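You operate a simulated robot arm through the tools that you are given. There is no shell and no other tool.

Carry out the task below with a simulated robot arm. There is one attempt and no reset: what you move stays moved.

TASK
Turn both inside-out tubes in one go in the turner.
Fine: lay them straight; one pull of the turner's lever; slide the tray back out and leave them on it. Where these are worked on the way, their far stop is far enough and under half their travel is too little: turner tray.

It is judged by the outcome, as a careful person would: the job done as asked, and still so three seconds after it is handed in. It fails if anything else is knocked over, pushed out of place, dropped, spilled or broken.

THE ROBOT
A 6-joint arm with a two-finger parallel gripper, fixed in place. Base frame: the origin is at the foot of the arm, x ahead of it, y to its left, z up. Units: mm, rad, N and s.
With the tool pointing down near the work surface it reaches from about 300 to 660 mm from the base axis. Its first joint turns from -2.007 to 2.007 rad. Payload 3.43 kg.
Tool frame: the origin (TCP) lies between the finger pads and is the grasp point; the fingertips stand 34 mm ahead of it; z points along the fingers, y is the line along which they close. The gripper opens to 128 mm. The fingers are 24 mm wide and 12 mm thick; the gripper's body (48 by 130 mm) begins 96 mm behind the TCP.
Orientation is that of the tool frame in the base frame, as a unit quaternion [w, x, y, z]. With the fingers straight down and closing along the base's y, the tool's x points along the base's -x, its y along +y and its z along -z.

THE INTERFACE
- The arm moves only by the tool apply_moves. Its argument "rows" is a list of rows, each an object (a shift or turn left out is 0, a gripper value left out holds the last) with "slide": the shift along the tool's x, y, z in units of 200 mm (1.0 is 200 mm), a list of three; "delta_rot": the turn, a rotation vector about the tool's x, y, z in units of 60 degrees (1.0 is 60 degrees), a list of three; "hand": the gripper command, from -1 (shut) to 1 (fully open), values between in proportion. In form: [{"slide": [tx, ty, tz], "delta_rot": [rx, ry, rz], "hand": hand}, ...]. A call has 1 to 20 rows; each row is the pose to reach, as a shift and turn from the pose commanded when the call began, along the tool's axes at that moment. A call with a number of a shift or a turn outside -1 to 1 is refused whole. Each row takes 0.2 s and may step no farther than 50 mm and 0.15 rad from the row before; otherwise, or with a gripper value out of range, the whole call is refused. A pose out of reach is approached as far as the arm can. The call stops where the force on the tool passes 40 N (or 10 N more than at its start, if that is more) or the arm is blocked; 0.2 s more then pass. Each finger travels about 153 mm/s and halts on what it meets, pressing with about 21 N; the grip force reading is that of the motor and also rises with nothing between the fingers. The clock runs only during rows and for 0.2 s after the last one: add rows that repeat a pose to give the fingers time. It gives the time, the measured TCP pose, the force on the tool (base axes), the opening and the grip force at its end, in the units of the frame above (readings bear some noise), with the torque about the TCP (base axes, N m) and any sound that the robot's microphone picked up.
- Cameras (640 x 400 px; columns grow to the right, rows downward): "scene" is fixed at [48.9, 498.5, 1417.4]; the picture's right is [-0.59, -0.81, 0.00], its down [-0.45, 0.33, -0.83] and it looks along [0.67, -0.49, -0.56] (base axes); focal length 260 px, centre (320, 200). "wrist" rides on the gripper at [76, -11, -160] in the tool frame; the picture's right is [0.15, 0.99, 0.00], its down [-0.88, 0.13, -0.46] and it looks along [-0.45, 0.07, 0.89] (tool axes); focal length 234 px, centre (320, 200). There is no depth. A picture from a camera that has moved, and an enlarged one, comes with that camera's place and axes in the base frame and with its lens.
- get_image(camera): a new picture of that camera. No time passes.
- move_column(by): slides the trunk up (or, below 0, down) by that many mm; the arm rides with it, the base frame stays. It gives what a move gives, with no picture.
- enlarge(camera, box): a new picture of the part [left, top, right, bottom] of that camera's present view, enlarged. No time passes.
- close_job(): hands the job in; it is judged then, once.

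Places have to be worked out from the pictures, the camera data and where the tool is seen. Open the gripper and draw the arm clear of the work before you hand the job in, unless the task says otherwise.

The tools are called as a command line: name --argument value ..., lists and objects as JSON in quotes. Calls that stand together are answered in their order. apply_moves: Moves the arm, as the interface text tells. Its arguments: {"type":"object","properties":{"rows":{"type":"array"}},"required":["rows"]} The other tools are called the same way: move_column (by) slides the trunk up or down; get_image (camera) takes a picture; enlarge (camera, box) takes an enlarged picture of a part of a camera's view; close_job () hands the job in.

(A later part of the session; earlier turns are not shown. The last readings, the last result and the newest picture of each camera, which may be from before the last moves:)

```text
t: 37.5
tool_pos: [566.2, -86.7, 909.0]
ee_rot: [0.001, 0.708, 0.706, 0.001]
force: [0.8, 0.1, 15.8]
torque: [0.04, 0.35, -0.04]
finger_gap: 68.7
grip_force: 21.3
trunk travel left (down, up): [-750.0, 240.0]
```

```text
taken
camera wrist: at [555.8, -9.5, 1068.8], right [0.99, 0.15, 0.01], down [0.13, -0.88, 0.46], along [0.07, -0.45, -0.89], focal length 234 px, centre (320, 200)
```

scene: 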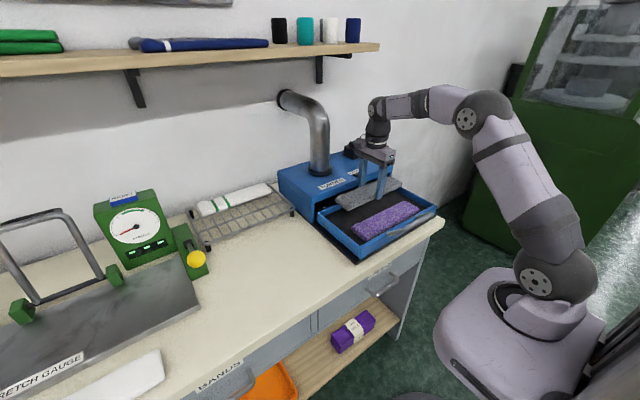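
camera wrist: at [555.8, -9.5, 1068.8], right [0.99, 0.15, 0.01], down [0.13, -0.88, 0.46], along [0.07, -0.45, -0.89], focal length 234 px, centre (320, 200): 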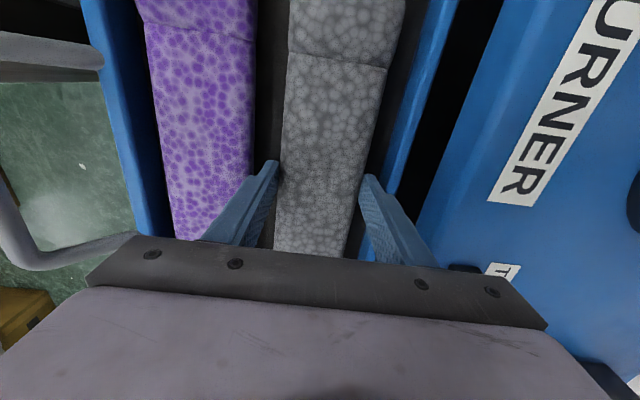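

Resting on the floor (16 N). I relieve slightly, open 3 mm per side, and withdraw straight up.

apply_moves --rows '[{"slide": [0, 0, -0.008]}, {"slide": [0, 0, -0.008], "hand": 0.17}, {"slide": [0, 0, -0.008], "hand": 0.17}, {"slide": [0, 0, -0.04], "hand": 0.17}, {"slide": [0, 0, -0.1], "hand": 0.17}, {"slide": [0, 0, -0.2], "hand": 0.17}, {"slide": [0, 0, -0.35]}, {"slide": [0, 0, -0.5]}, {"slide": [0, 0, -0.5]}]'

get_image --camera "wrist"

enlarge --camera "scene" --box '[300, 140, 460, 260]'

```text
t: 39.5
tool_pos: [568.0, -88.2, 1007.9]
ee_rot: [0.0, 0.708, 0.706, 0.0]
force: [0.0, 0.5, -0.4]
torque: [0.02, 0.01, -0.01]
finger_gap: 75.1
grip_force: 0.0
trunk travel left (down, up): [-750.0, 240.0]
```

```text
taken
camera wrist: at [556.5, -10.2, 1166.6], right [0.99, 0.15, 0.0], down [0.13, -0.88, 0.46], along [0.07, -0.45, -0.89], focal length 234 px, centre (320, 200)
```

wrist: 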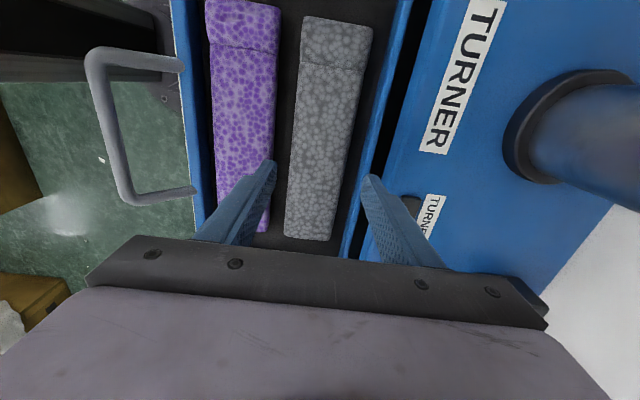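

```text
3.33 times, centred on (380, 200) of scene
camera zoom: at [48.9, 498.5, 1417.4], right [-0.59, -0.81, 0.0], down [-0.45, 0.33, -0.83], along [0.67, -0.49, -0.56], focal length 868 px, centre (120, 200)
```

zoom: 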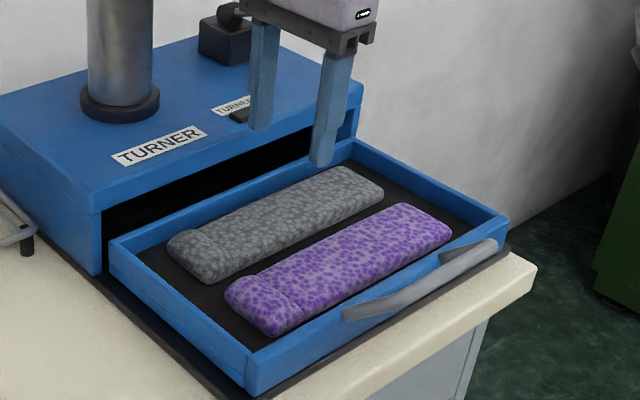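

Both tubes lie straight side by side, parallel with the tray. The handle bar appears at about x≈366, z≈940, y −20…−155 (arched up and outward from the tray front). I move above it to look before gripping it.

apply_moves --rows '[{"slide": [0, -0.2, -0.02], "hand": 0.0}, {"slide": [0, -0.4, -0.05], "hand": -0.2}, {"slide": [0, -0.6, -0.05]}, {"slide": [0, -0.8, -0.05]}, {"slide": [0, -1.0, -0.05]}, {"slide": [0, -1.0, -0.05]}]'

get_image --camera "wrist"

enlarge --camera "scene" --box '[320, 130, 480, 250]'

```text
t: 40.9
tool_pos: [367.5, -87.1, 1016.3]
ee_rot: [-0.001, 0.707, 0.707, 0.0]
force: [0.9, 0.4, 0.3]
torque: [-0.02, 0.01, -0.03]
finger_gap: 51.1
grip_force: 0.1
trunk travel left (down, up): [-750.0, 240.0]
```

```text
taken
camera wrist: at [356.8, -9.3, 1175.3], right [0.99, 0.15, 0.0], down [0.13, -0.88, 0.46], along [0.07, -0.45, -0.89], focal length 234 px, centre (320, 200)
```

wrist: 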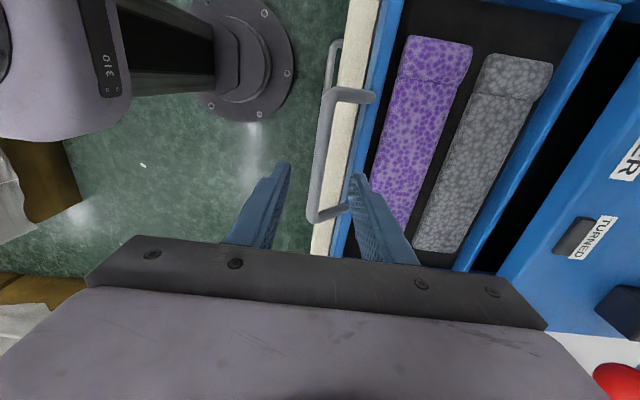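

```text
3.33 times, centred on (400, 190) of scene
camera zoom: at [48.9, 498.5, 1417.4], right [-0.59, -0.81, 0.0], down [-0.45, 0.33, -0.83], along [0.67, -0.49, -0.56], focal length 868 px, centre (53, 233)
```

zoom: 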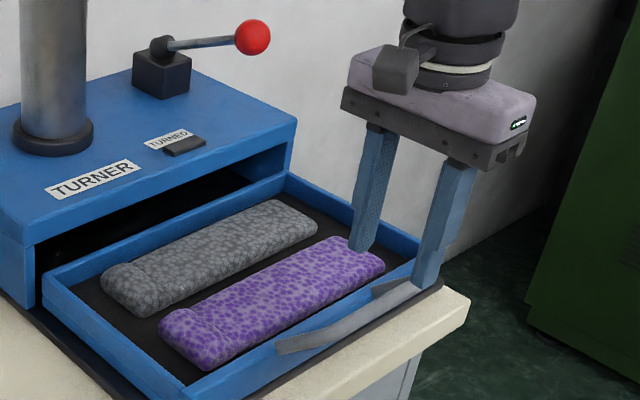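

The bar lies directly beneath at x≈368. I descend so the fingers straddle it, then close.

apply_moves --rows '[{"slide": [0, 0.003, 0.1]}, {"slide": [0, 0.003, 0.2]}, {"slide": [0, 0.003, 0.3]}, {"slide": [0, 0.003, 0.36]}, {"slide": [0, 0.003, 0.37]}]'

get_image --camera "wrist"

enlarge --camera "scene" --box '[340, 150, 460, 250]'

```text
t: 42.1
tool_pos: [367.7, -88.2, 942.6]
ee_rot: [0.0, 0.708, 0.706, 0.0]
force: [-0.7, 0.3, 1.0]
torque: [0.02, -0.01, 0.02]
finger_gap: 51.3
grip_force: 0.0
trunk travel left (down, up): [-750.0, 240.0]
```

```text
taken
camera wrist: at [357.4, -9.8, 1102.3], right [0.99, 0.15, 0.0], down [0.13, -0.88, 0.46], along [0.07, -0.45, -0.89], focal length 234 px, centre (320, 200)
```

wrist: 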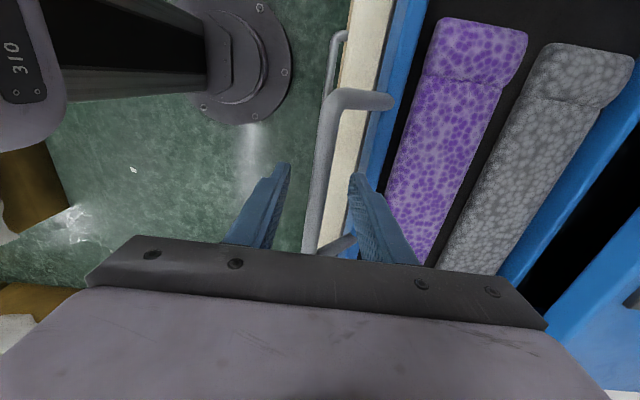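

```text
4.00 times, centred on (400, 200) of scene
camera zoom: at [48.9, 498.5, 1417.4], right [-0.59, -0.81, 0.0], down [-0.45, 0.33, -0.83], along [0.67, -0.49, -0.56], focal length 1042 px, centre (0, 200)
```

zoom: 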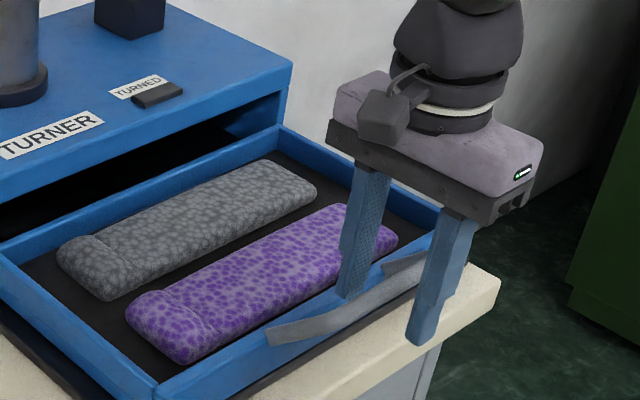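

In the scene view the bar sits a bit lower than I assumed (z≈923), so I lower 14 mm more, then close on it.

apply_moves --rows '[{"slide": [0, 0, 0.04]}, {"slide": [0, 0, 0.07]}, {"slide": [0, 0, 0.07]}, {"slide": [0, 0, 0.07], "hand": -0.5}, {"slide": [0, 0, 0.07], "hand": -0.8}, {"slide": [0, 0, 0.07], "hand": -1}, {"slide": [0, 0, 0.07], "hand": -1}]'

get_image --camera "wrist"

enlarge --camera "scene" --box '[340, 150, 460, 250]'

```text
t: 43.7
tool_pos: [367.5, -87.6, 928.7]
ee_rot: [-0.001, 0.707, 0.707, 0.0]
force: [-0.3, -0.1, -1.4]
torque: [0.05, -0.01, 0.51]
finger_gap: 13.6
grip_force: 45.1
trunk travel left (down, up): [-750.0, 240.0]
```

```text
taken
camera wrist: at [357.4, -9.8, 1088.2], right [0.99, 0.15, 0.0], down [0.13, -0.88, 0.46], along [0.07, -0.45, -0.89], focal length 234 px, centre (320, 200)
```

wrist: 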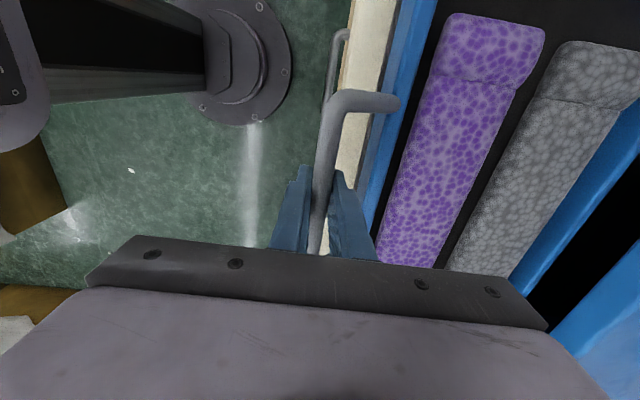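

```text
4.00 times, centred on (400, 200) of scene
camera zoom: at [48.9, 498.5, 1417.4], right [-0.59, -0.81, 0.0], down [-0.45, 0.33, -0.83], along [0.67, -0.49, -0.56], focal length 1042 px, centre (0, 200)
```

zoom: 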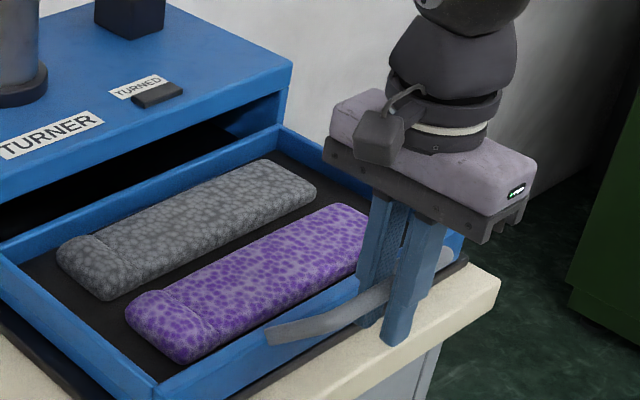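

The handle is gripped (13.6 mm bar). Now I push the tray in along +x at a gentle pace.

apply_moves --rows '[{"slide": [0, 0.02, 0]}, {"slide": [0, 0.06, 0]}, {"slide": [0, 0.11, 0]}, {"slide": [0, 0.16, 0]}, {"slide": [0, 0.21, 0]}, {"slide": [0, 0.26, 0]}, {"slide": [0, 0.31, 0]}, {"slide": [0, 0.36, 0]}, {"slide": [0, 0.41, 0]}, {"slide": [0, 0.46, 0]}, {"slide": [0, 0.5, 0]}, {"slide": [0, 0.5, 0]}]'

get_image --camera "scene"

```text
t: 46.3
tool_pos: [468.6, -87.2, 929.5]
ee_rot: [0.0, 0.708, 0.707, -0.001]
force: [0.1, 1.3, -7.4]
torque: [0.35, 0.0, 0.5]
finger_gap: 14.0
grip_force: 44.6
trunk travel left (down, up): [-750.0, 240.0]
```

```text
taken
```

scene: 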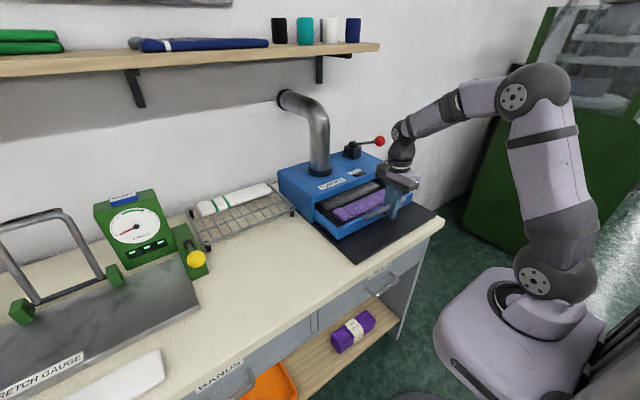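

The tray slides freely with the tubes riding along. Continuing inward.

apply_moves --rows '[{"slide": [0, 0.03, 0]}, {"slide": [0, 0.08, 0]}, {"slide": [0, 0.13, 0]}, {"slide": [0, 0.18, 0]}, {"slide": [0, 0.23, 0]}, {"slide": [0, 0.28, 0]}, {"slide": [0, 0.33, 0]}, {"slide": [0, 0.38, 0]}, {"slide": [0, 0.4, 0]}, {"slide": [0, 0.4, 0]}]'

get_image --camera "scene"

get_image --camera "wrist"

```text
t: 48.5
tool_pos: [548.1, -86.9, 928.9]
ee_rot: [0.0, 0.707, 0.707, 0.0]
force: [-0.9, 4.0, -3.7]
torque: [0.09, 0.03, 0.48]
finger_gap: 13.8
grip_force: 44.7
trunk travel left (down, up): [-750.0, 240.0]
```

```text
taken
```

scene: 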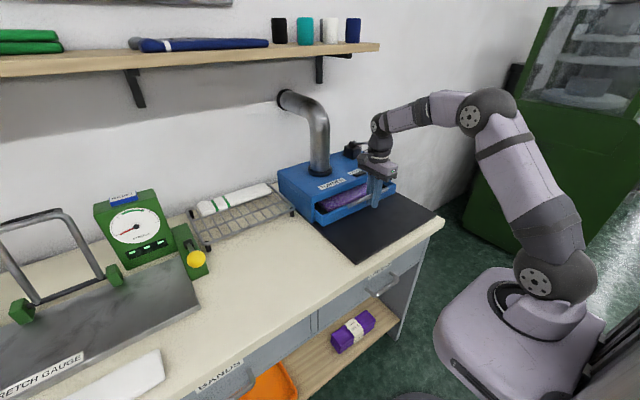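

```text
taken
camera wrist: at [538.0, -9.7, 1088.3], right [0.99, 0.15, 0.0], down [0.13, -0.88, 0.46], along [0.07, -0.45, -0.89], focal length 234 px, centre (320, 200)
```

wrist: 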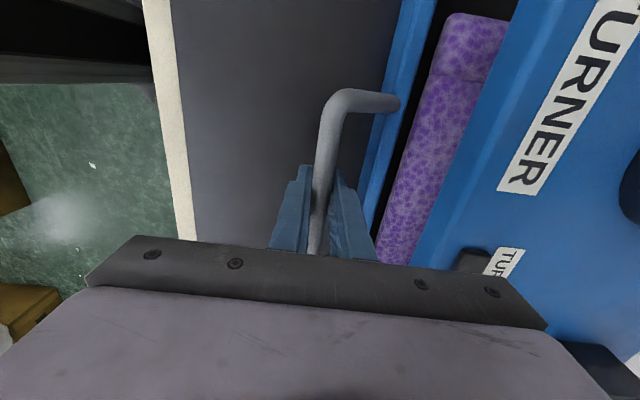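

About 30–45 mm of travel left. I push on slowly until the stop is felt.

apply_moves --rows '[{"slide": [0, 0.03, 0]}, {"slide": [0, 0.06, 0]}, {"slide": [0, 0.09, 0]}, {"slide": [0, 0.12, 0]}, {"slide": [0, 0.15, 0]}, {"slide": [0, 0.18, 0]}, {"slide": [0, 0.21, 0]}, {"slide": [0, 0.24, 0]}, {"slide": [0, 0.27, 0]}]'

get_image --camera "scene"

get_image --camera "wrist"

```text
t: 50.1
tool_pos: [577.2, -86.3, 928.9]
ee_rot: [-0.011, 0.706, 0.708, -0.01]
force: [-15.9, 3.5, 12.0]
torque: [-0.38, 0.04, 0.44]
finger_gap: 13.6
grip_force: 45.3
trunk travel left (down, up): [-750.0, 240.0]
stopped in row 8: the force on the tool passed its limit at 43 N (the readings are from after the stop); the commanded pose is now the measured one
```

```text
taken
```

scene: 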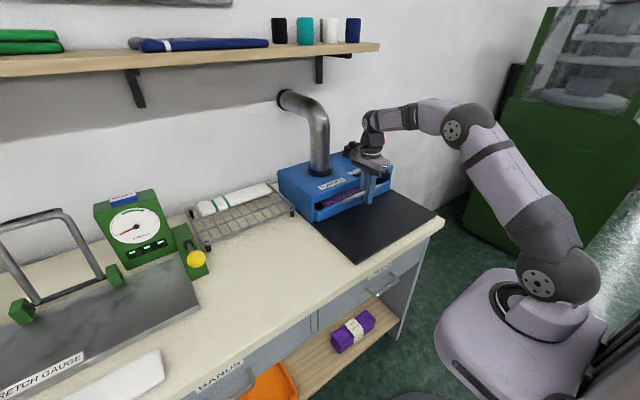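

```text
taken
camera wrist: at [571.3, -10.0, 1088.5], right [0.99, 0.15, -0.03], down [0.14, -0.88, 0.45], along [0.04, -0.45, -0.89], focal length 234 px, centre (320, 200)
```

wrist: 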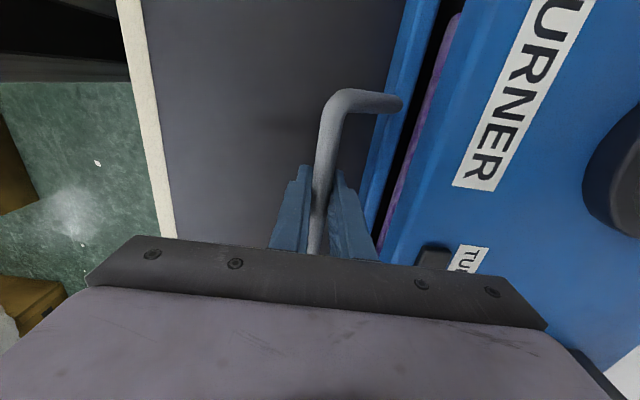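

The push met a firm stop at x≈577 (about 210 mm travel). I check that the tray is really home.

enlarge --camera "scene" --box '[270, 130, 430, 250]'

enlarge --camera "wrist" --box '[300, 0, 560, 260]'

```text
3.33 times, centred on (350, 190) of scene
camera zoom: at [48.9, 498.5, 1417.4], right [-0.59, -0.81, 0.0], down [-0.45, 0.33, -0.83], along [0.67, -0.49, -0.56], focal length 868 px, centre (220, 233)
```

zoom: 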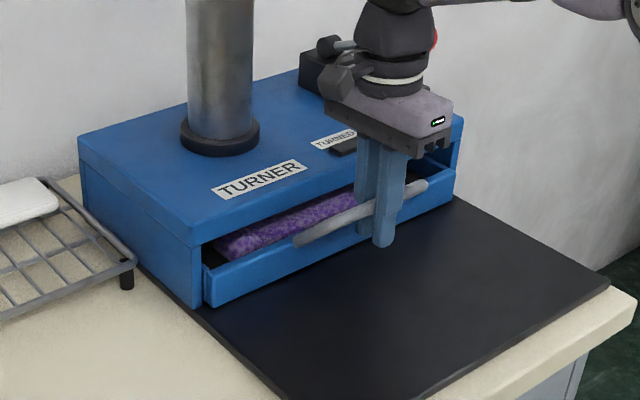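

```text
1.54 times, centred on (430, 130) of wrist
camera zoom: at [571.3, -10.0, 1088.5], right [0.99, 0.15, -0.03], down [0.14, -0.88, 0.45], along [0.04, -0.45, -0.89], focal length 360 px, centre (151, 308)
```

zoom: 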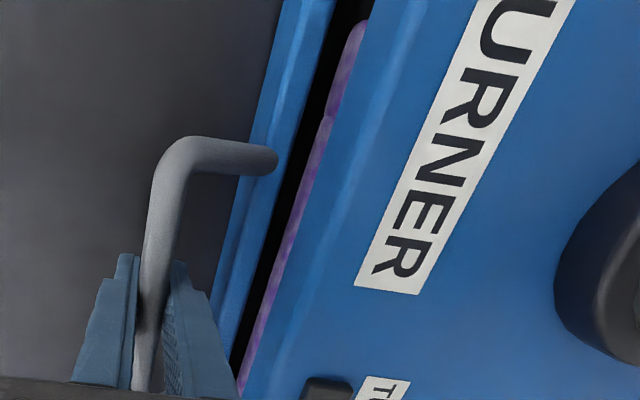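

The tray front is flush with the turner face, so it is home. I release the handle, rise clear, and back off toward the robot.

apply_moves --rows '[{"slide": [0, 0, 0], "hand": -0.45}, {"slide": [0, 0, 0], "hand": -0.45}, {"slide": [0, 0, -0.05]}, {"slide": [0, 0, -0.15]}, {"slide": [0, -0.01, -0.3]}, {"slide": [0, -0.03, -0.45]}, {"slide": [0, -0.2, -0.5]}, {"slide": [0, -0.4, -0.55]}, {"slide": [0, -0.6, -0.6]}, {"slide": [0, -0.75, -0.7]}, {"slide": [0, -0.75, -0.7]}]'

get_image --camera "scene"

get_image --camera "wrist"

```text
t: 52.5
tool_pos: [435.8, -88.1, 1070.5]
ee_rot: [-0.011, 0.707, 0.707, -0.01]
force: [0.2, -0.1, 0.2]
torque: [-0.01, 0.0, 0.01]
finger_gap: 35.2
grip_force: 0.2
trunk travel left (down, up): [-750.0, 240.0]
```

```text
taken
```

scene: 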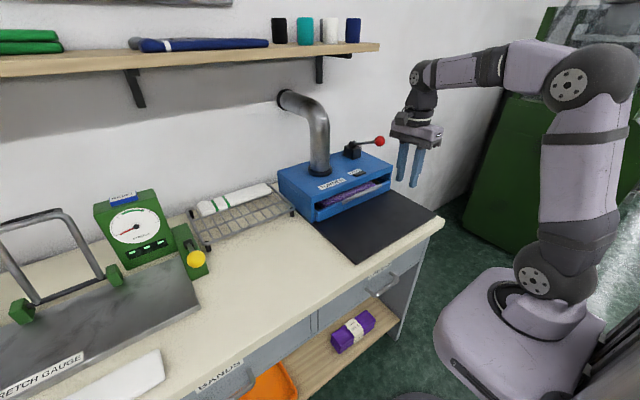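

```text
taken
camera wrist: at [428.9, -10.7, 1229.5], right [0.99, 0.15, -0.03], down [0.14, -0.88, 0.45], along [0.04, -0.45, -0.89], focal length 234 px, centre (320, 200)
```

wrist: 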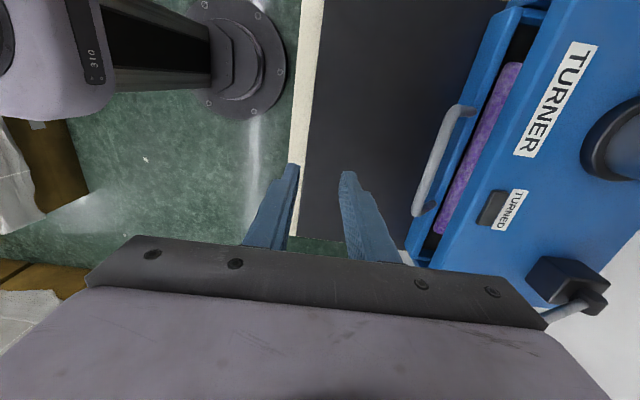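

Now I inspect the lever and confirm the tray from the scene camera.

enlarge --camera "scene" --box '[320, 120, 420, 190]'

enlarge --camera "wrist" --box '[380, 0, 640, 340]'

enlarge --camera "scene" --box '[270, 130, 430, 250]'

```text
5.71 times, centred on (370, 155) of scene
camera zoom: at [48.9, 498.5, 1417.4], right [-0.59, -0.81, 0.0], down [-0.45, 0.33, -0.83], along [0.67, -0.49, -0.56], focal length 1488 px, centre (34, 457)
```

zoom: 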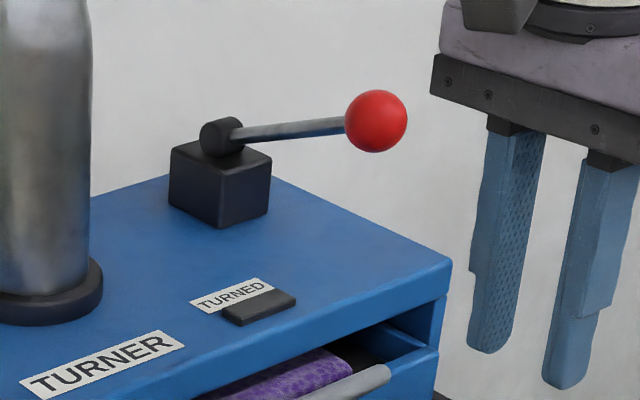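

```text
1.18 times, centred on (510, 170) of wrist
camera zoom: at [428.9, -10.7, 1229.5], right [0.99, 0.15, -0.03], down [0.14, -0.88, 0.45], along [0.04, -0.45, -0.89], focal length 276 px, centre (96, 235)
```

zoom: 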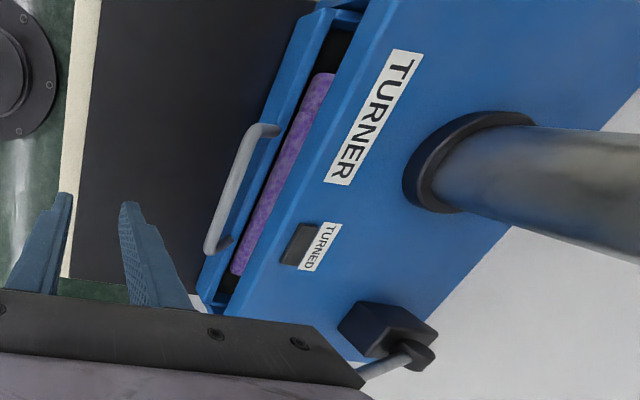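

```text
3.33 times, centred on (350, 190) of scene
camera zoom: at [48.9, 498.5, 1417.4], right [-0.59, -0.81, 0.0], down [-0.45, 0.33, -0.83], along [0.67, -0.49, -0.56], focal length 868 px, centre (220, 233)
```

zoom: 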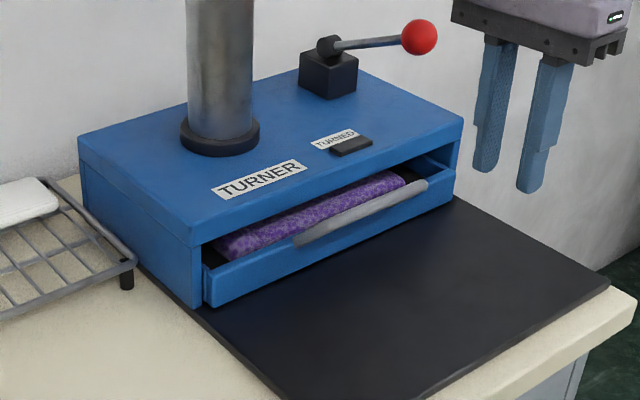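

Tray is flush. The lever pivots on a y-axis hinge at ≈(772,−195,1022) with its knob toward the robot at ≈(638,−195,1072), so a pull swings the knob down. I first correct the small tool tilt and turn the tool back to closing along y, opening to take the knob.

apply_moves --rows '[{"delta_rot": [-0.0285, 0, 0]}, {"delta_rot": [-0.0285, 0, 0], "slide": [0, 0, -0.1], "hand": 0.1}]'

apply_moves --rows '[{"delta_rot": [0, 0, -0.125]}, {"delta_rot": [0, 0, -0.25]}, {"delta_rot": [0, 0, -0.375]}, {"delta_rot": [0, 0, -0.5]}, {"delta_rot": [0, 0, -0.625]}, {"delta_rot": [0, 0, -0.75]}]'

apply_moves --rows '[{"delta_rot": [0, 0, -0.125]}, {"delta_rot": [0, 0, -0.25]}, {"delta_rot": [0, 0, -0.375]}, {"delta_rot": [0, 0, -0.5]}, {"delta_rot": [0, 0, -0.625]}, {"delta_rot": [0, 0, -0.75]}, {"delta_rot": [0, 0, -0.75]}]'

get_image --camera "wrist"

```text
t: 53.1
tool_pos: [434.9, -88.1, 1090.4]
ee_rot: [0.0, 0.708, 0.707, 0.002]
force: [0.1, 0.4, 0.4]
torque: [0.01, 0.02, -0.01]
finger_gap: 70.4
grip_force: 0.1
trunk travel left (down, up): [-750.0, 240.0]
```

```text
t: 54.5
tool_pos: [435.6, -87.7, 1089.4]
ee_rot: [0.0, 0.382, 0.924, 0.002]
force: [-0.3, 0.1, 0.1]
torque: [0.0, 0.02, -0.03]
finger_gap: 70.4
grip_force: 0.1
trunk travel left (down, up): [-750.0, 240.0]
```

```text
t: 56.1
tool_pos: [435.4, -88.7, 1090.0]
ee_rot: [0.002, -0.001, 1.0, 0.001]
force: [-0.1, -0.2, 0.2]
torque: [-0.02, 0.01, 0.04]
finger_gap: 70.6
grip_force: 0.0
trunk travel left (down, up): [-750.0, 240.0]
```

```text
taken
camera wrist: at [360.2, -98.3, 1248.8], right [-0.15, 0.99, 0.0], down [0.88, 0.13, 0.46], along [0.45, 0.07, -0.89], focal length 234 px, centre (320, 200)
```

wrist: 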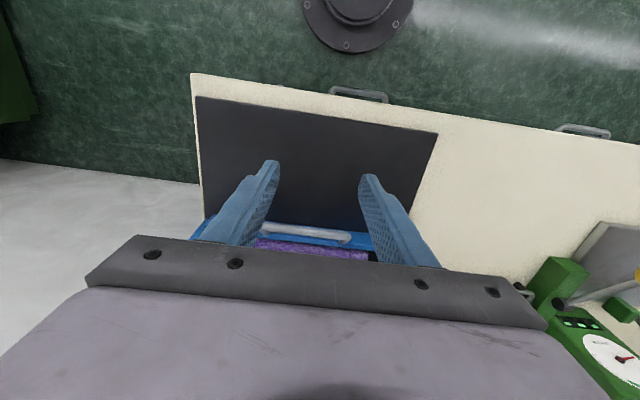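

Now tilting the tool 45° forward while shifting to y≈−195 at a safe distance in front of the knob.

apply_moves --rows '[{"slide": [-0.05, -0.09, -0.03], "delta_rot": [0, -0.125, 0]}, {"slide": [-0.1, -0.18, -0.06], "delta_rot": [0, -0.25, 0]}, {"slide": [-0.15, -0.27, -0.09], "delta_rot": [0, -0.375, 0]}, {"slide": [-0.2, -0.36, -0.12], "delta_rot": [0, -0.5, 0]}, {"slide": [-0.25, -0.45, -0.15], "delta_rot": [0, -0.625, 0]}, {"slide": [-0.3, -0.53, -0.16], "delta_rot": [0, -0.75, 0]}, {"slide": [-0.3, -0.53, -0.16], "delta_rot": [0, -0.75, 0]}]'

get_image --camera "wrist"

get_image --camera "scene"

```text
t: 57.7
tool_pos: [495.2, -196.0, 1122.9]
ee_rot: [0.386, 0.001, 0.923, 0.0]
force: [0.6, -0.5, -0.3]
torque: [0.02, 0.01, -0.03]
finger_gap: 70.5
grip_force: 0.1
trunk travel left (down, up): [-750.0, 240.0]
```

```text
taken
camera wrist: at [329.2, -204.2, 1180.0], right [-0.1, 0.99, -0.1], down [0.3, 0.13, 0.95], along [0.95, 0.07, -0.31], focal length 234 px, centre (320, 200)
```

wrist: 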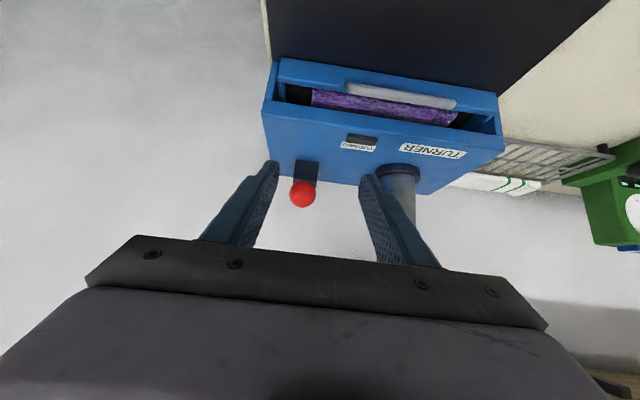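

```text
taken
```

scene: 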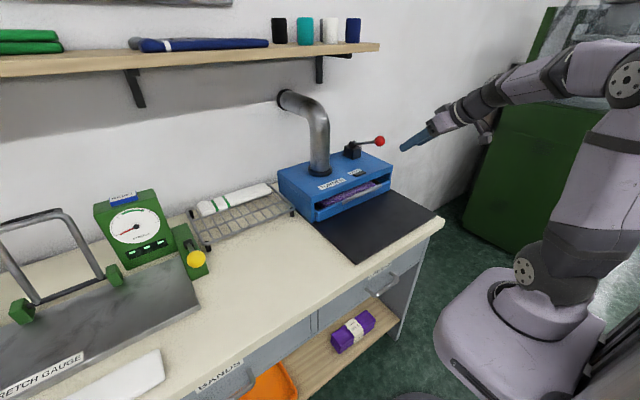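

Refined knob position: ≈(648,−207,1070), lever plane at y≈−206. I move to a stand-off on the tool axis in front of the knob and look again.

apply_moves --rows '[{"slide": [-0.12, -0.02, 0.1]}, {"slide": [-0.24, -0.04, 0.2]}, {"slide": [-0.348, -0.055, 0.296]}, {"slide": [-0.348, -0.055, 0.296]}]'

get_image --camera "wrist"

enlarge --camera "scene" --box '[320, 100, 440, 190]'

```text
t: 58.7
tool_pos: [586.7, -205.7, 1129.7]
ee_rot: [0.385, 0.002, 0.923, 0.0]
force: [-0.2, 0.5, 0.0]
torque: [-0.01, 0.02, 0.0]
finger_gap: 70.3
grip_force: 0.0
trunk travel left (down, up): [-750.0, 240.0]
```

```text
taken
camera wrist: at [420.9, -214.6, 1188.1], right [-0.1, 0.99, -0.1], down [0.3, 0.13, 0.95], along [0.95, 0.07, -0.31], focal length 234 px, centre (320, 200)
```

wrist: 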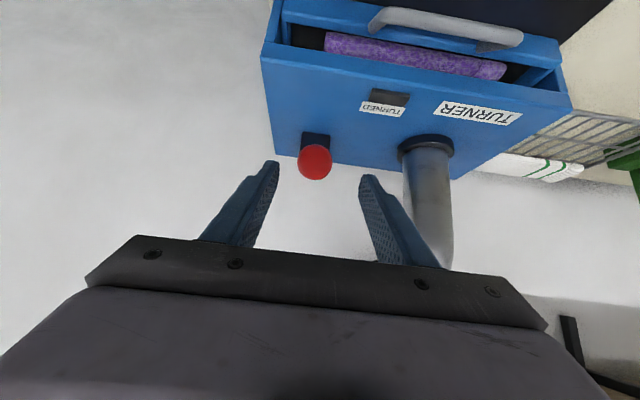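

```text
4.44 times, centred on (380, 145) of scene
camera zoom: at [48.9, 498.5, 1417.4], right [-0.59, -0.81, 0.0], down [-0.45, 0.33, -0.83], along [0.67, -0.49, -0.56], focal length 1158 px, centre (53, 444)
```

zoom: 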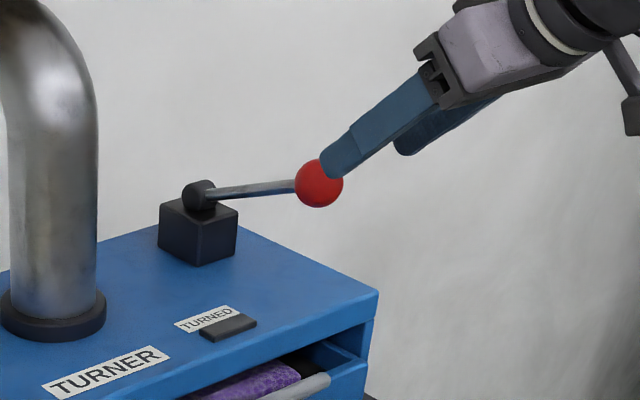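

The knob is on the tool axis, about 84 mm ahead and 4 mm to −y. I advance 67 mm with the fingers straddling it and close.

apply_moves --rows '[{"slide": [-0.005, -0.018, 0.1]}, {"slide": [-0.008, -0.018, 0.2]}, {"slide": [-0.008, -0.018, 0.28]}, {"slide": [-0.008, -0.018, 0.335]}, {"slide": [-0.008, -0.018, 0.335]}]'

get_image --camera "wrist"

enlarge --camera "scene" --box '[320, 100, 440, 190]'

```text
t: 59.9
tool_pos: [635.1, -209.0, 1084.0]
ee_rot: [0.384, 0.001, 0.923, 0.0]
force: [0.2, -0.4, -0.8]
torque: [0.0, 0.01, -0.02]
finger_gap: 70.6
grip_force: 0.1
trunk travel left (down, up): [-750.0, 240.0]
```

```text
taken
camera wrist: at [469.6, -218.3, 1141.7], right [-0.1, 0.99, -0.1], down [0.3, 0.13, 0.95], along [0.95, 0.07, -0.31], focal length 234 px, centre (320, 200)
```

wrist: 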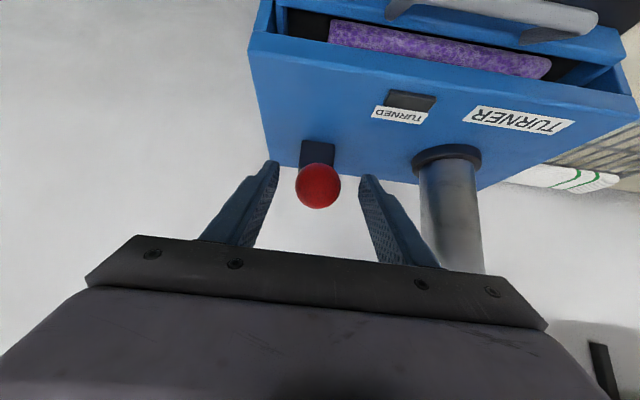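

```text
4.44 times, centred on (380, 145) of scene
camera zoom: at [48.9, 498.5, 1417.4], right [-0.59, -0.81, 0.0], down [-0.45, 0.33, -0.83], along [0.67, -0.49, -0.56], focal length 1158 px, centre (53, 444)
```

zoom: 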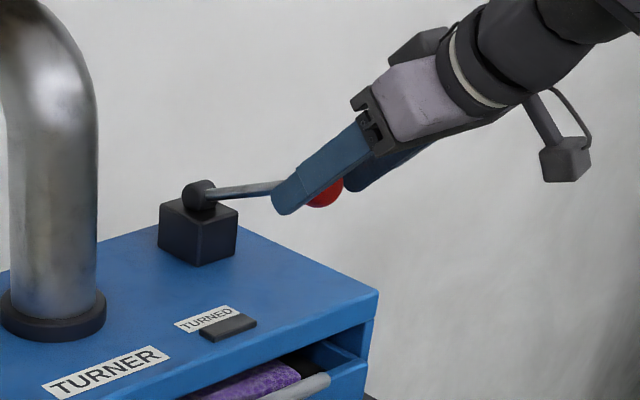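

The ball sits between the fingers about 15 mm ahead of the TCP. Closing on it.

apply_moves --rows '[{"hand": -0.2}, {"hand": -0.5}, {"hand": -1}, {"hand": -1}]'

get_image --camera "wrist"

```text
t: 60.9
tool_pos: [634.9, -209.6, 1083.1]
ee_rot: [0.384, 0.001, 0.923, 0.0]
force: [-0.3, -4.8, -0.7]
torque: [-0.13, -0.08, -0.14]
finger_gap: 38.9
grip_force: 45.2
trunk travel left (down, up): [-750.0, 240.0]
```

```text
taken
camera wrist: at [469.5, -219.3, 1141.6], right [-0.1, 0.99, -0.1], down [0.3, 0.13, 0.95], along [0.95, 0.07, -0.31], focal length 234 px, centre (320, 200)
```

wrist: 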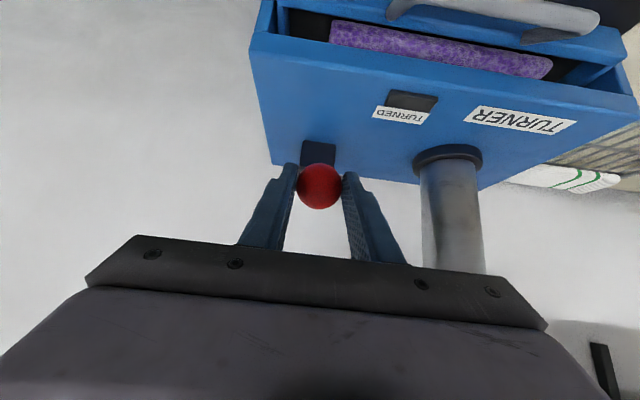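

The knob is held (39 mm ball). I pull it along the estimated arc about the pivot, first 16° downward, watching the forces.

apply_moves --rows '[{"slide": [0.023, 0, 0.01]}, {"slide": [0.0455, 0, 0.02]}, {"slide": [0.068, 0, 0.032]}, {"slide": [0.09, 0, 0.0435]}, {"slide": [0.111, 0, 0.057]}, {"slide": [0.1325, 0, 0.07]}, {"slide": [0.153, 0, 0.0845]}, {"slide": [0.173, 0, 0.099]}]'

enlarge --camera "scene" --box '[320, 100, 440, 190]'

```text
t: 62.7
tool_pos: [624.4, -209.1, 1046.8]
ee_rot: [0.386, 0.001, 0.923, 0.0]
force: [3.2, -4.9, 9.9]
torque: [0.0, -1.49, -0.08]
finger_gap: 38.7
grip_force: 44.5
trunk travel left (down, up): [-750.0, 240.0]
```

```text
4.44 times, centred on (380, 145) of scene
camera zoom: at [48.9, 498.5, 1417.4], right [-0.59, -0.81, 0.0], down [-0.45, 0.33, -0.83], along [0.67, -0.49, -0.56], focal length 1158 px, centre (53, 444)
```

zoom: 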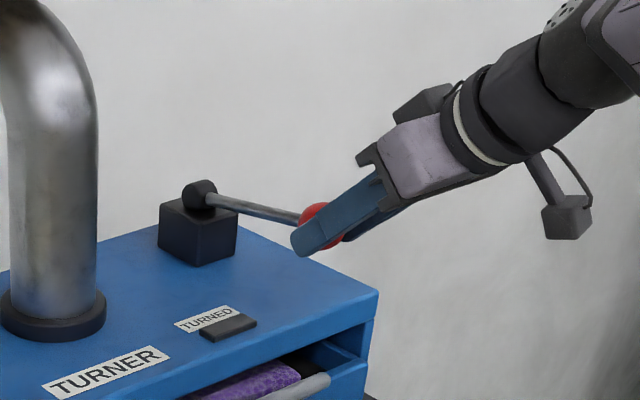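

The lever follows downward with only ~10 N. Continuing the arc past horizontal.

apply_moves --rows '[{"slide": [0.019, 0, 0.0155]}, {"slide": [0.0385, 0, 0.0315]}, {"slide": [0.057, 0, 0.048]}, {"slide": [0.0745, 0, 0.066]}, {"slide": [0.091, 0, 0.085]}, {"slide": [0.108, 0, 0.1035]}, {"slide": [0.123, 0, 0.123]}, {"slide": [0.1385, 0, 0.143]}]'

enlarge --camera "scene" --box '[320, 100, 440, 190]'

get_image --camera "wrist"

```text
t: 64.5
tool_pos: [623.2, -209.8, 1014.5]
ee_rot: [0.391, 0.0, 0.92, -0.001]
force: [-12.6, -3.8, 32.0]
torque: [-0.05, -0.62, -0.13]
finger_gap: 39.0
grip_force: 45.0
trunk travel left (down, up): [-750.0, 240.0]
```

```text
4.44 times, centred on (380, 145) of scene
camera zoom: at [48.9, 498.5, 1417.4], right [-0.59, -0.81, 0.0], down [-0.45, 0.33, -0.83], along [0.67, -0.49, -0.56], focal length 1158 px, centre (53, 444)
```

zoom: 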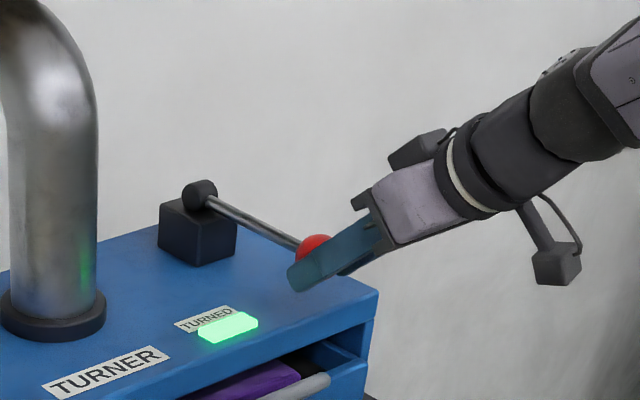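

```text
taken
camera wrist: at [456.6, -218.8, 1070.4], right [-0.1, 0.99, -0.11], down [0.28, 0.13, 0.95], along [0.95, 0.06, -0.29], focal length 234 px, centre (320, 200)
```

wrist: 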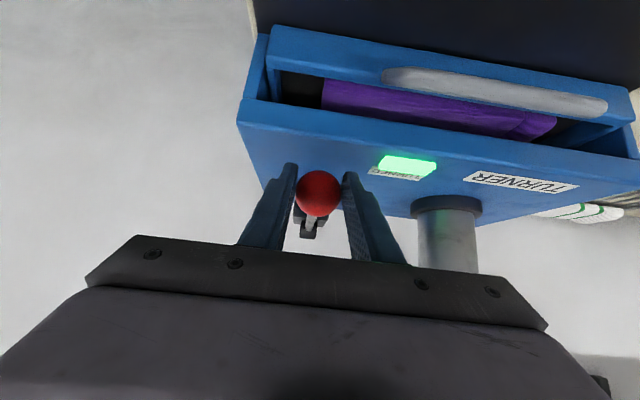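

The TURNED lamp lit and the purple tube now shows its plain right side: the pull is done, with the lever at its stop. I relieve the push to see whether the lever springs back.

apply_moves --rows '[{"slide": [-0.01, 0, -0.017]}, {"slide": [-0.0195, 0, -0.0335]}, {"slide": [-0.0195, 0, -0.0335]}]'

```text
t: 65.3
tool_pos: [623.9, -210.5, 1015.5]
ee_rot: [0.387, 0.001, 0.922, 0.001]
force: [2.4, -6.6, 15.7]
torque: [-0.18, -1.18, -0.12]
finger_gap: 39.0
grip_force: 44.6
trunk travel left (down, up): [-750.0, 240.0]
```

There's still a ~16 N upward pull, i.e. a return spring. I let the lever back up gently along the arc rather than letting it snap.

apply_moves --rows '[{"slide": [-0.02, 0, -0.022]}, {"slide": [-0.0395, 0, -0.043]}, {"slide": [-0.063, 0, -0.064]}, {"slide": [-0.086, 0, -0.0855]}, {"slide": [-0.11, 0, -0.104]}, {"slide": [-0.1355, 0, -0.1225]}, {"slide": [-0.162, 0, -0.139]}, {"slide": [-0.188, 0, -0.156]}, {"slide": [-0.216, 0, -0.171]}, {"slide": [-0.2435, 0, -0.185]}, {"slide": [-0.265, 0, -0.194]}, {"slide": [-0.275, 0, -0.199]}]'

enlarge --camera "scene" --box '[320, 100, 440, 190]'

```text
t: 67.9
tool_pos: [634.5, -209.0, 1079.5]
ee_rot: [0.383, 0.001, 0.924, 0.002]
force: [-4.6, -6.3, -7.1]
torque: [-0.04, 1.48, -0.13]
finger_gap: 38.7
grip_force: 45.1
trunk travel left (down, up): [-750.0, 240.0]
```

```text
4.44 times, centred on (380, 145) of scene
camera zoom: at [48.9, 498.5, 1417.4], right [-0.59, -0.81, 0.0], down [-0.45, 0.33, -0.83], along [0.67, -0.49, -0.56], focal length 1158 px, centre (53, 444)
```

zoom: 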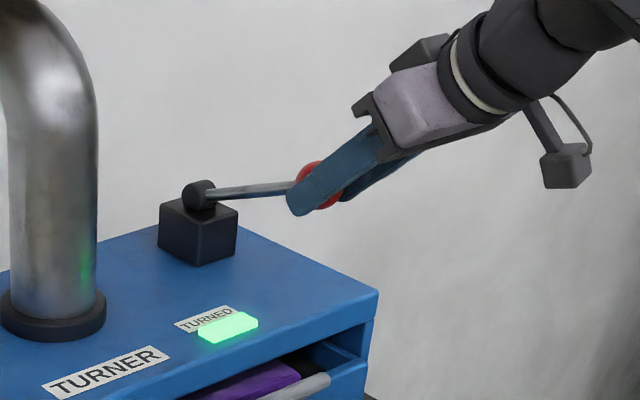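

The lever is back at its rest position and the lamp stays lit. I open and back straight off the knob.

apply_moves --rows '[{"hand": -0.3}, {"hand": 0.0}, {"hand": 0.1}, {"slide": [0, 0, -0.1]}, {"slide": [0, 0, -0.25]}, {"slide": [0, 0, -0.45]}, {"slide": [0, 0, -0.65]}, {"slide": [0, 0, -0.65]}]'

get_image --camera "wrist"

get_image --camera "scene"

```text
t: 69.7
tool_pos: [543.1, -209.2, 1171.1]
ee_rot: [0.383, 0.001, 0.924, 0.001]
force: [-0.1, -0.2, 0.7]
torque: [0.0, 0.01, -0.02]
finger_gap: 70.4
grip_force: 0.0
trunk travel left (down, up): [-750.0, 240.0]
```

```text
taken
camera wrist: at [377.2, -219.1, 1229.9], right [-0.1, 0.99, -0.1], down [0.3, 0.13, 0.95], along [0.95, 0.07, -0.31], focal length 234 px, centre (320, 200)
```

wrist: 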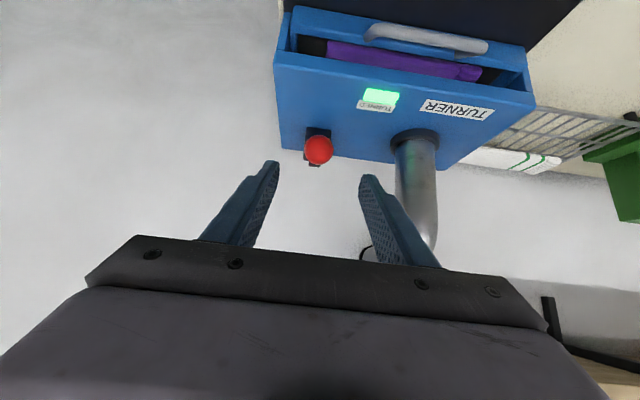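

```text
taken
```

scene: 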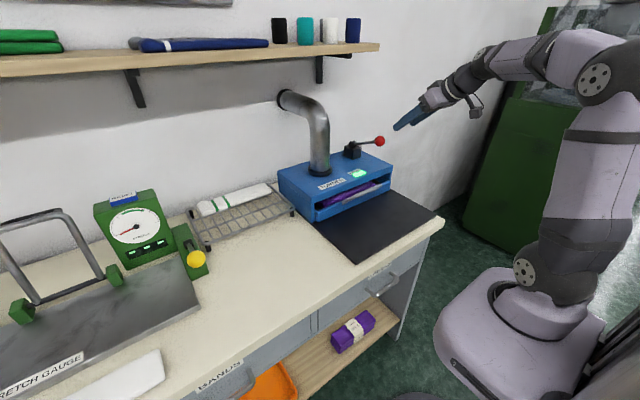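

Clear of the knob. Now returning the tool to straight down near (483, −87, 1070).

apply_moves --rows '[{"slide": [0.08, 0.09, 0.02], "delta_rot": [0, 0.12, 0]}, {"slide": [0.16, 0.18, 0.04], "delta_rot": [0, 0.24, 0]}, {"slide": [0.25, 0.27, 0.06], "delta_rot": [0, 0.36, 0]}, {"slide": [0.34, 0.36, 0.08], "delta_rot": [0, 0.48, 0]}, {"slide": [0.43, 0.45, 0.1], "delta_rot": [0, 0.59, 0]}, {"slide": [0.5, 0.54, 0.12], "delta_rot": [0, 0.68, 0]}, {"slide": [0.566, 0.61, 0.1415], "delta_rot": [0, 0.751, 0]}, {"slide": [0.566, 0.61, 0.1415], "delta_rot": [0, 0.751, 0]}]'

apply_moves --rows '[{"delta_rot": [0, 0, 0.125]}, {"delta_rot": [0, 0, 0.25]}, {"delta_rot": [0, 0, 0.375]}, {"delta_rot": [0, 0, 0.5]}, {"delta_rot": [0, 0, 0.625]}, {"delta_rot": [0, 0, 0.75]}]'

apply_moves --rows '[{"delta_rot": [0, 0, 0.125]}, {"delta_rot": [0, 0, 0.25]}, {"delta_rot": [0, 0, 0.375]}, {"delta_rot": [0, 0, 0.5]}, {"delta_rot": [0, 0, 0.625]}, {"delta_rot": [0, 0, 0.75]}, {"delta_rot": [0, 0, 0.75]}]'

get_image --camera "wrist"

get_image --camera "scene"

```text
t: 71.5
tool_pos: [481.7, -86.7, 1072.2]
ee_rot: [0.0, 0.0, 1.0, 0.001]
force: [-0.8, 0.0, 0.1]
torque: [-0.01, 0.04, 0.0]
finger_gap: 70.6
grip_force: 0.0
trunk travel left (down, up): [-750.0, 240.0]
```

```text
t: 72.9
tool_pos: [481.6, -85.7, 1072.2]
ee_rot: [0.001, 0.384, 0.923, 0.002]
force: [0.8, 0.7, -0.3]
torque: [0.0, 0.02, -0.02]
finger_gap: 70.0
grip_force: 0.2
trunk travel left (down, up): [-750.0, 240.0]
```

```text
t: 74.5
tool_pos: [482.4, -88.0, 1071.7]
ee_rot: [0.0, 0.708, 0.706, 0.002]
force: [-0.8, -0.4, -0.8]
torque: [-0.02, 0.01, -0.02]
finger_gap: 70.3
grip_force: 0.1
trunk travel left (down, up): [-750.0, 240.0]
```

```text
taken
camera wrist: at [471.9, -9.5, 1230.6], right [0.99, 0.14, 0.0], down [0.13, -0.88, 0.45], along [0.07, -0.45, -0.89], focal length 234 px, centre (320, 200)
```

wrist: 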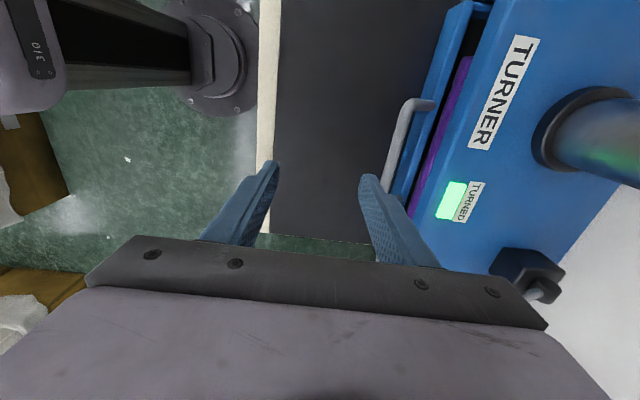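

```text
taken
```

scene: 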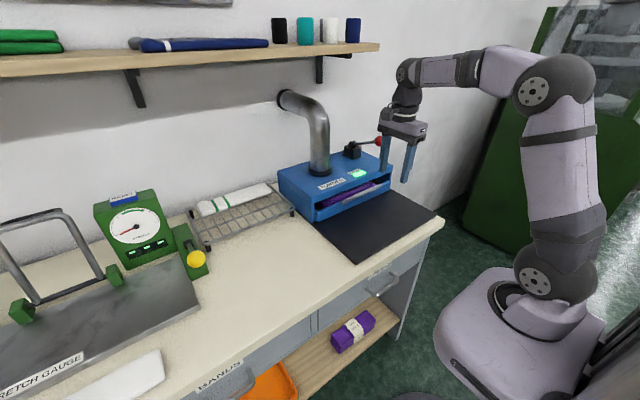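

The handle bar is now at x≈577. I narrow the fingers to 35 mm, move above the bar and descend onto it.

apply_moves --rows '[{"slide": [0, 0.1, 0.15], "hand": -0.2}, {"slide": [0, 0.25, 0.25], "hand": -0.45}, {"slide": [0, 0.4, 0.3]}, {"slide": [0, 0.472, 0.33]}, {"slide": [0, 0.472, 0.4]}, {"slide": [0, 0.472, 0.4]}]'

get_image --camera "wrist"

```text
t: 75.9
tool_pos: [576.9, -87.2, 991.8]
ee_rot: [0.0, 0.707, 0.707, 0.002]
force: [1.0, 0.2, 0.3]
torque: [0.0, 0.0, 0.02]
finger_gap: 35.1
grip_force: 0.1
trunk travel left (down, up): [-750.0, 240.0]
```

```text
taken
camera wrist: at [566.5, -9.7, 1151.0], right [0.99, 0.15, 0.0], down [0.13, -0.88, 0.45], along [0.07, -0.45, -0.89], focal length 234 px, centre (320, 200)
```

wrist: 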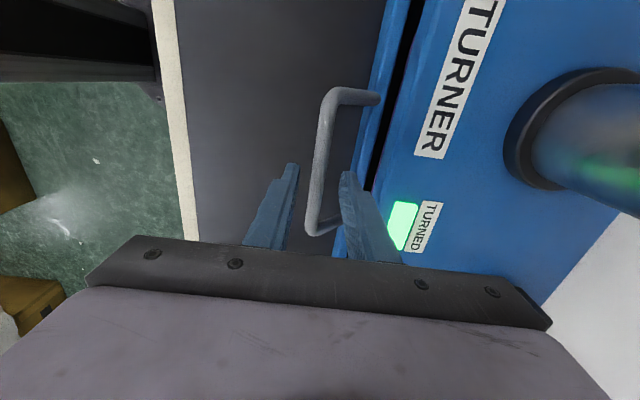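

The bar runs centrally between the fingers. Descending to z≈929 and closing.

apply_moves --rows '[{"slide": [0, 0, 0.1]}, {"slide": [0, 0, 0.2]}, {"slide": [0, 0, 0.28]}, {"slide": [0, 0, 0.314]}, {"slide": [0, 0, 0.314]}, {"slide": [0, 0, 0.314], "hand": -0.7}, {"slide": [0, 0, 0.314], "hand": -1}, {"slide": [0, 0, 0.314], "hand": -1}]'

get_image --camera "wrist"

```text
t: 77.7
tool_pos: [577.4, -86.5, 928.5]
ee_rot: [0.0, 0.707, 0.707, 0.001]
force: [-0.9, -0.3, -1.7]
torque: [0.05, -0.05, 0.51]
finger_gap: 13.8
grip_force: 44.9
trunk travel left (down, up): [-750.0, 240.0]
```

```text
taken
camera wrist: at [566.5, -9.2, 1088.1], right [0.99, 0.15, 0.0], down [0.13, -0.88, 0.45], along [0.07, -0.45, -0.89], focal length 234 px, centre (320, 200)
```

wrist: 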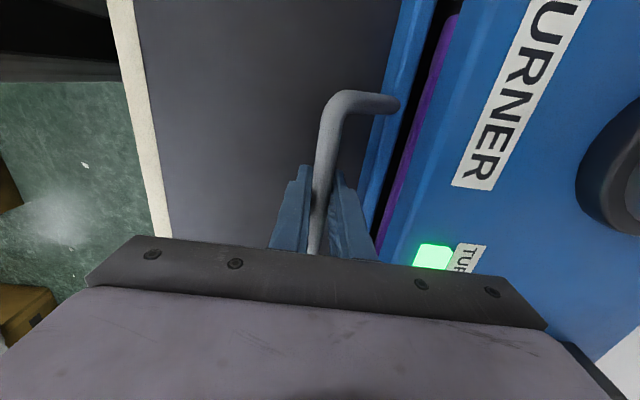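

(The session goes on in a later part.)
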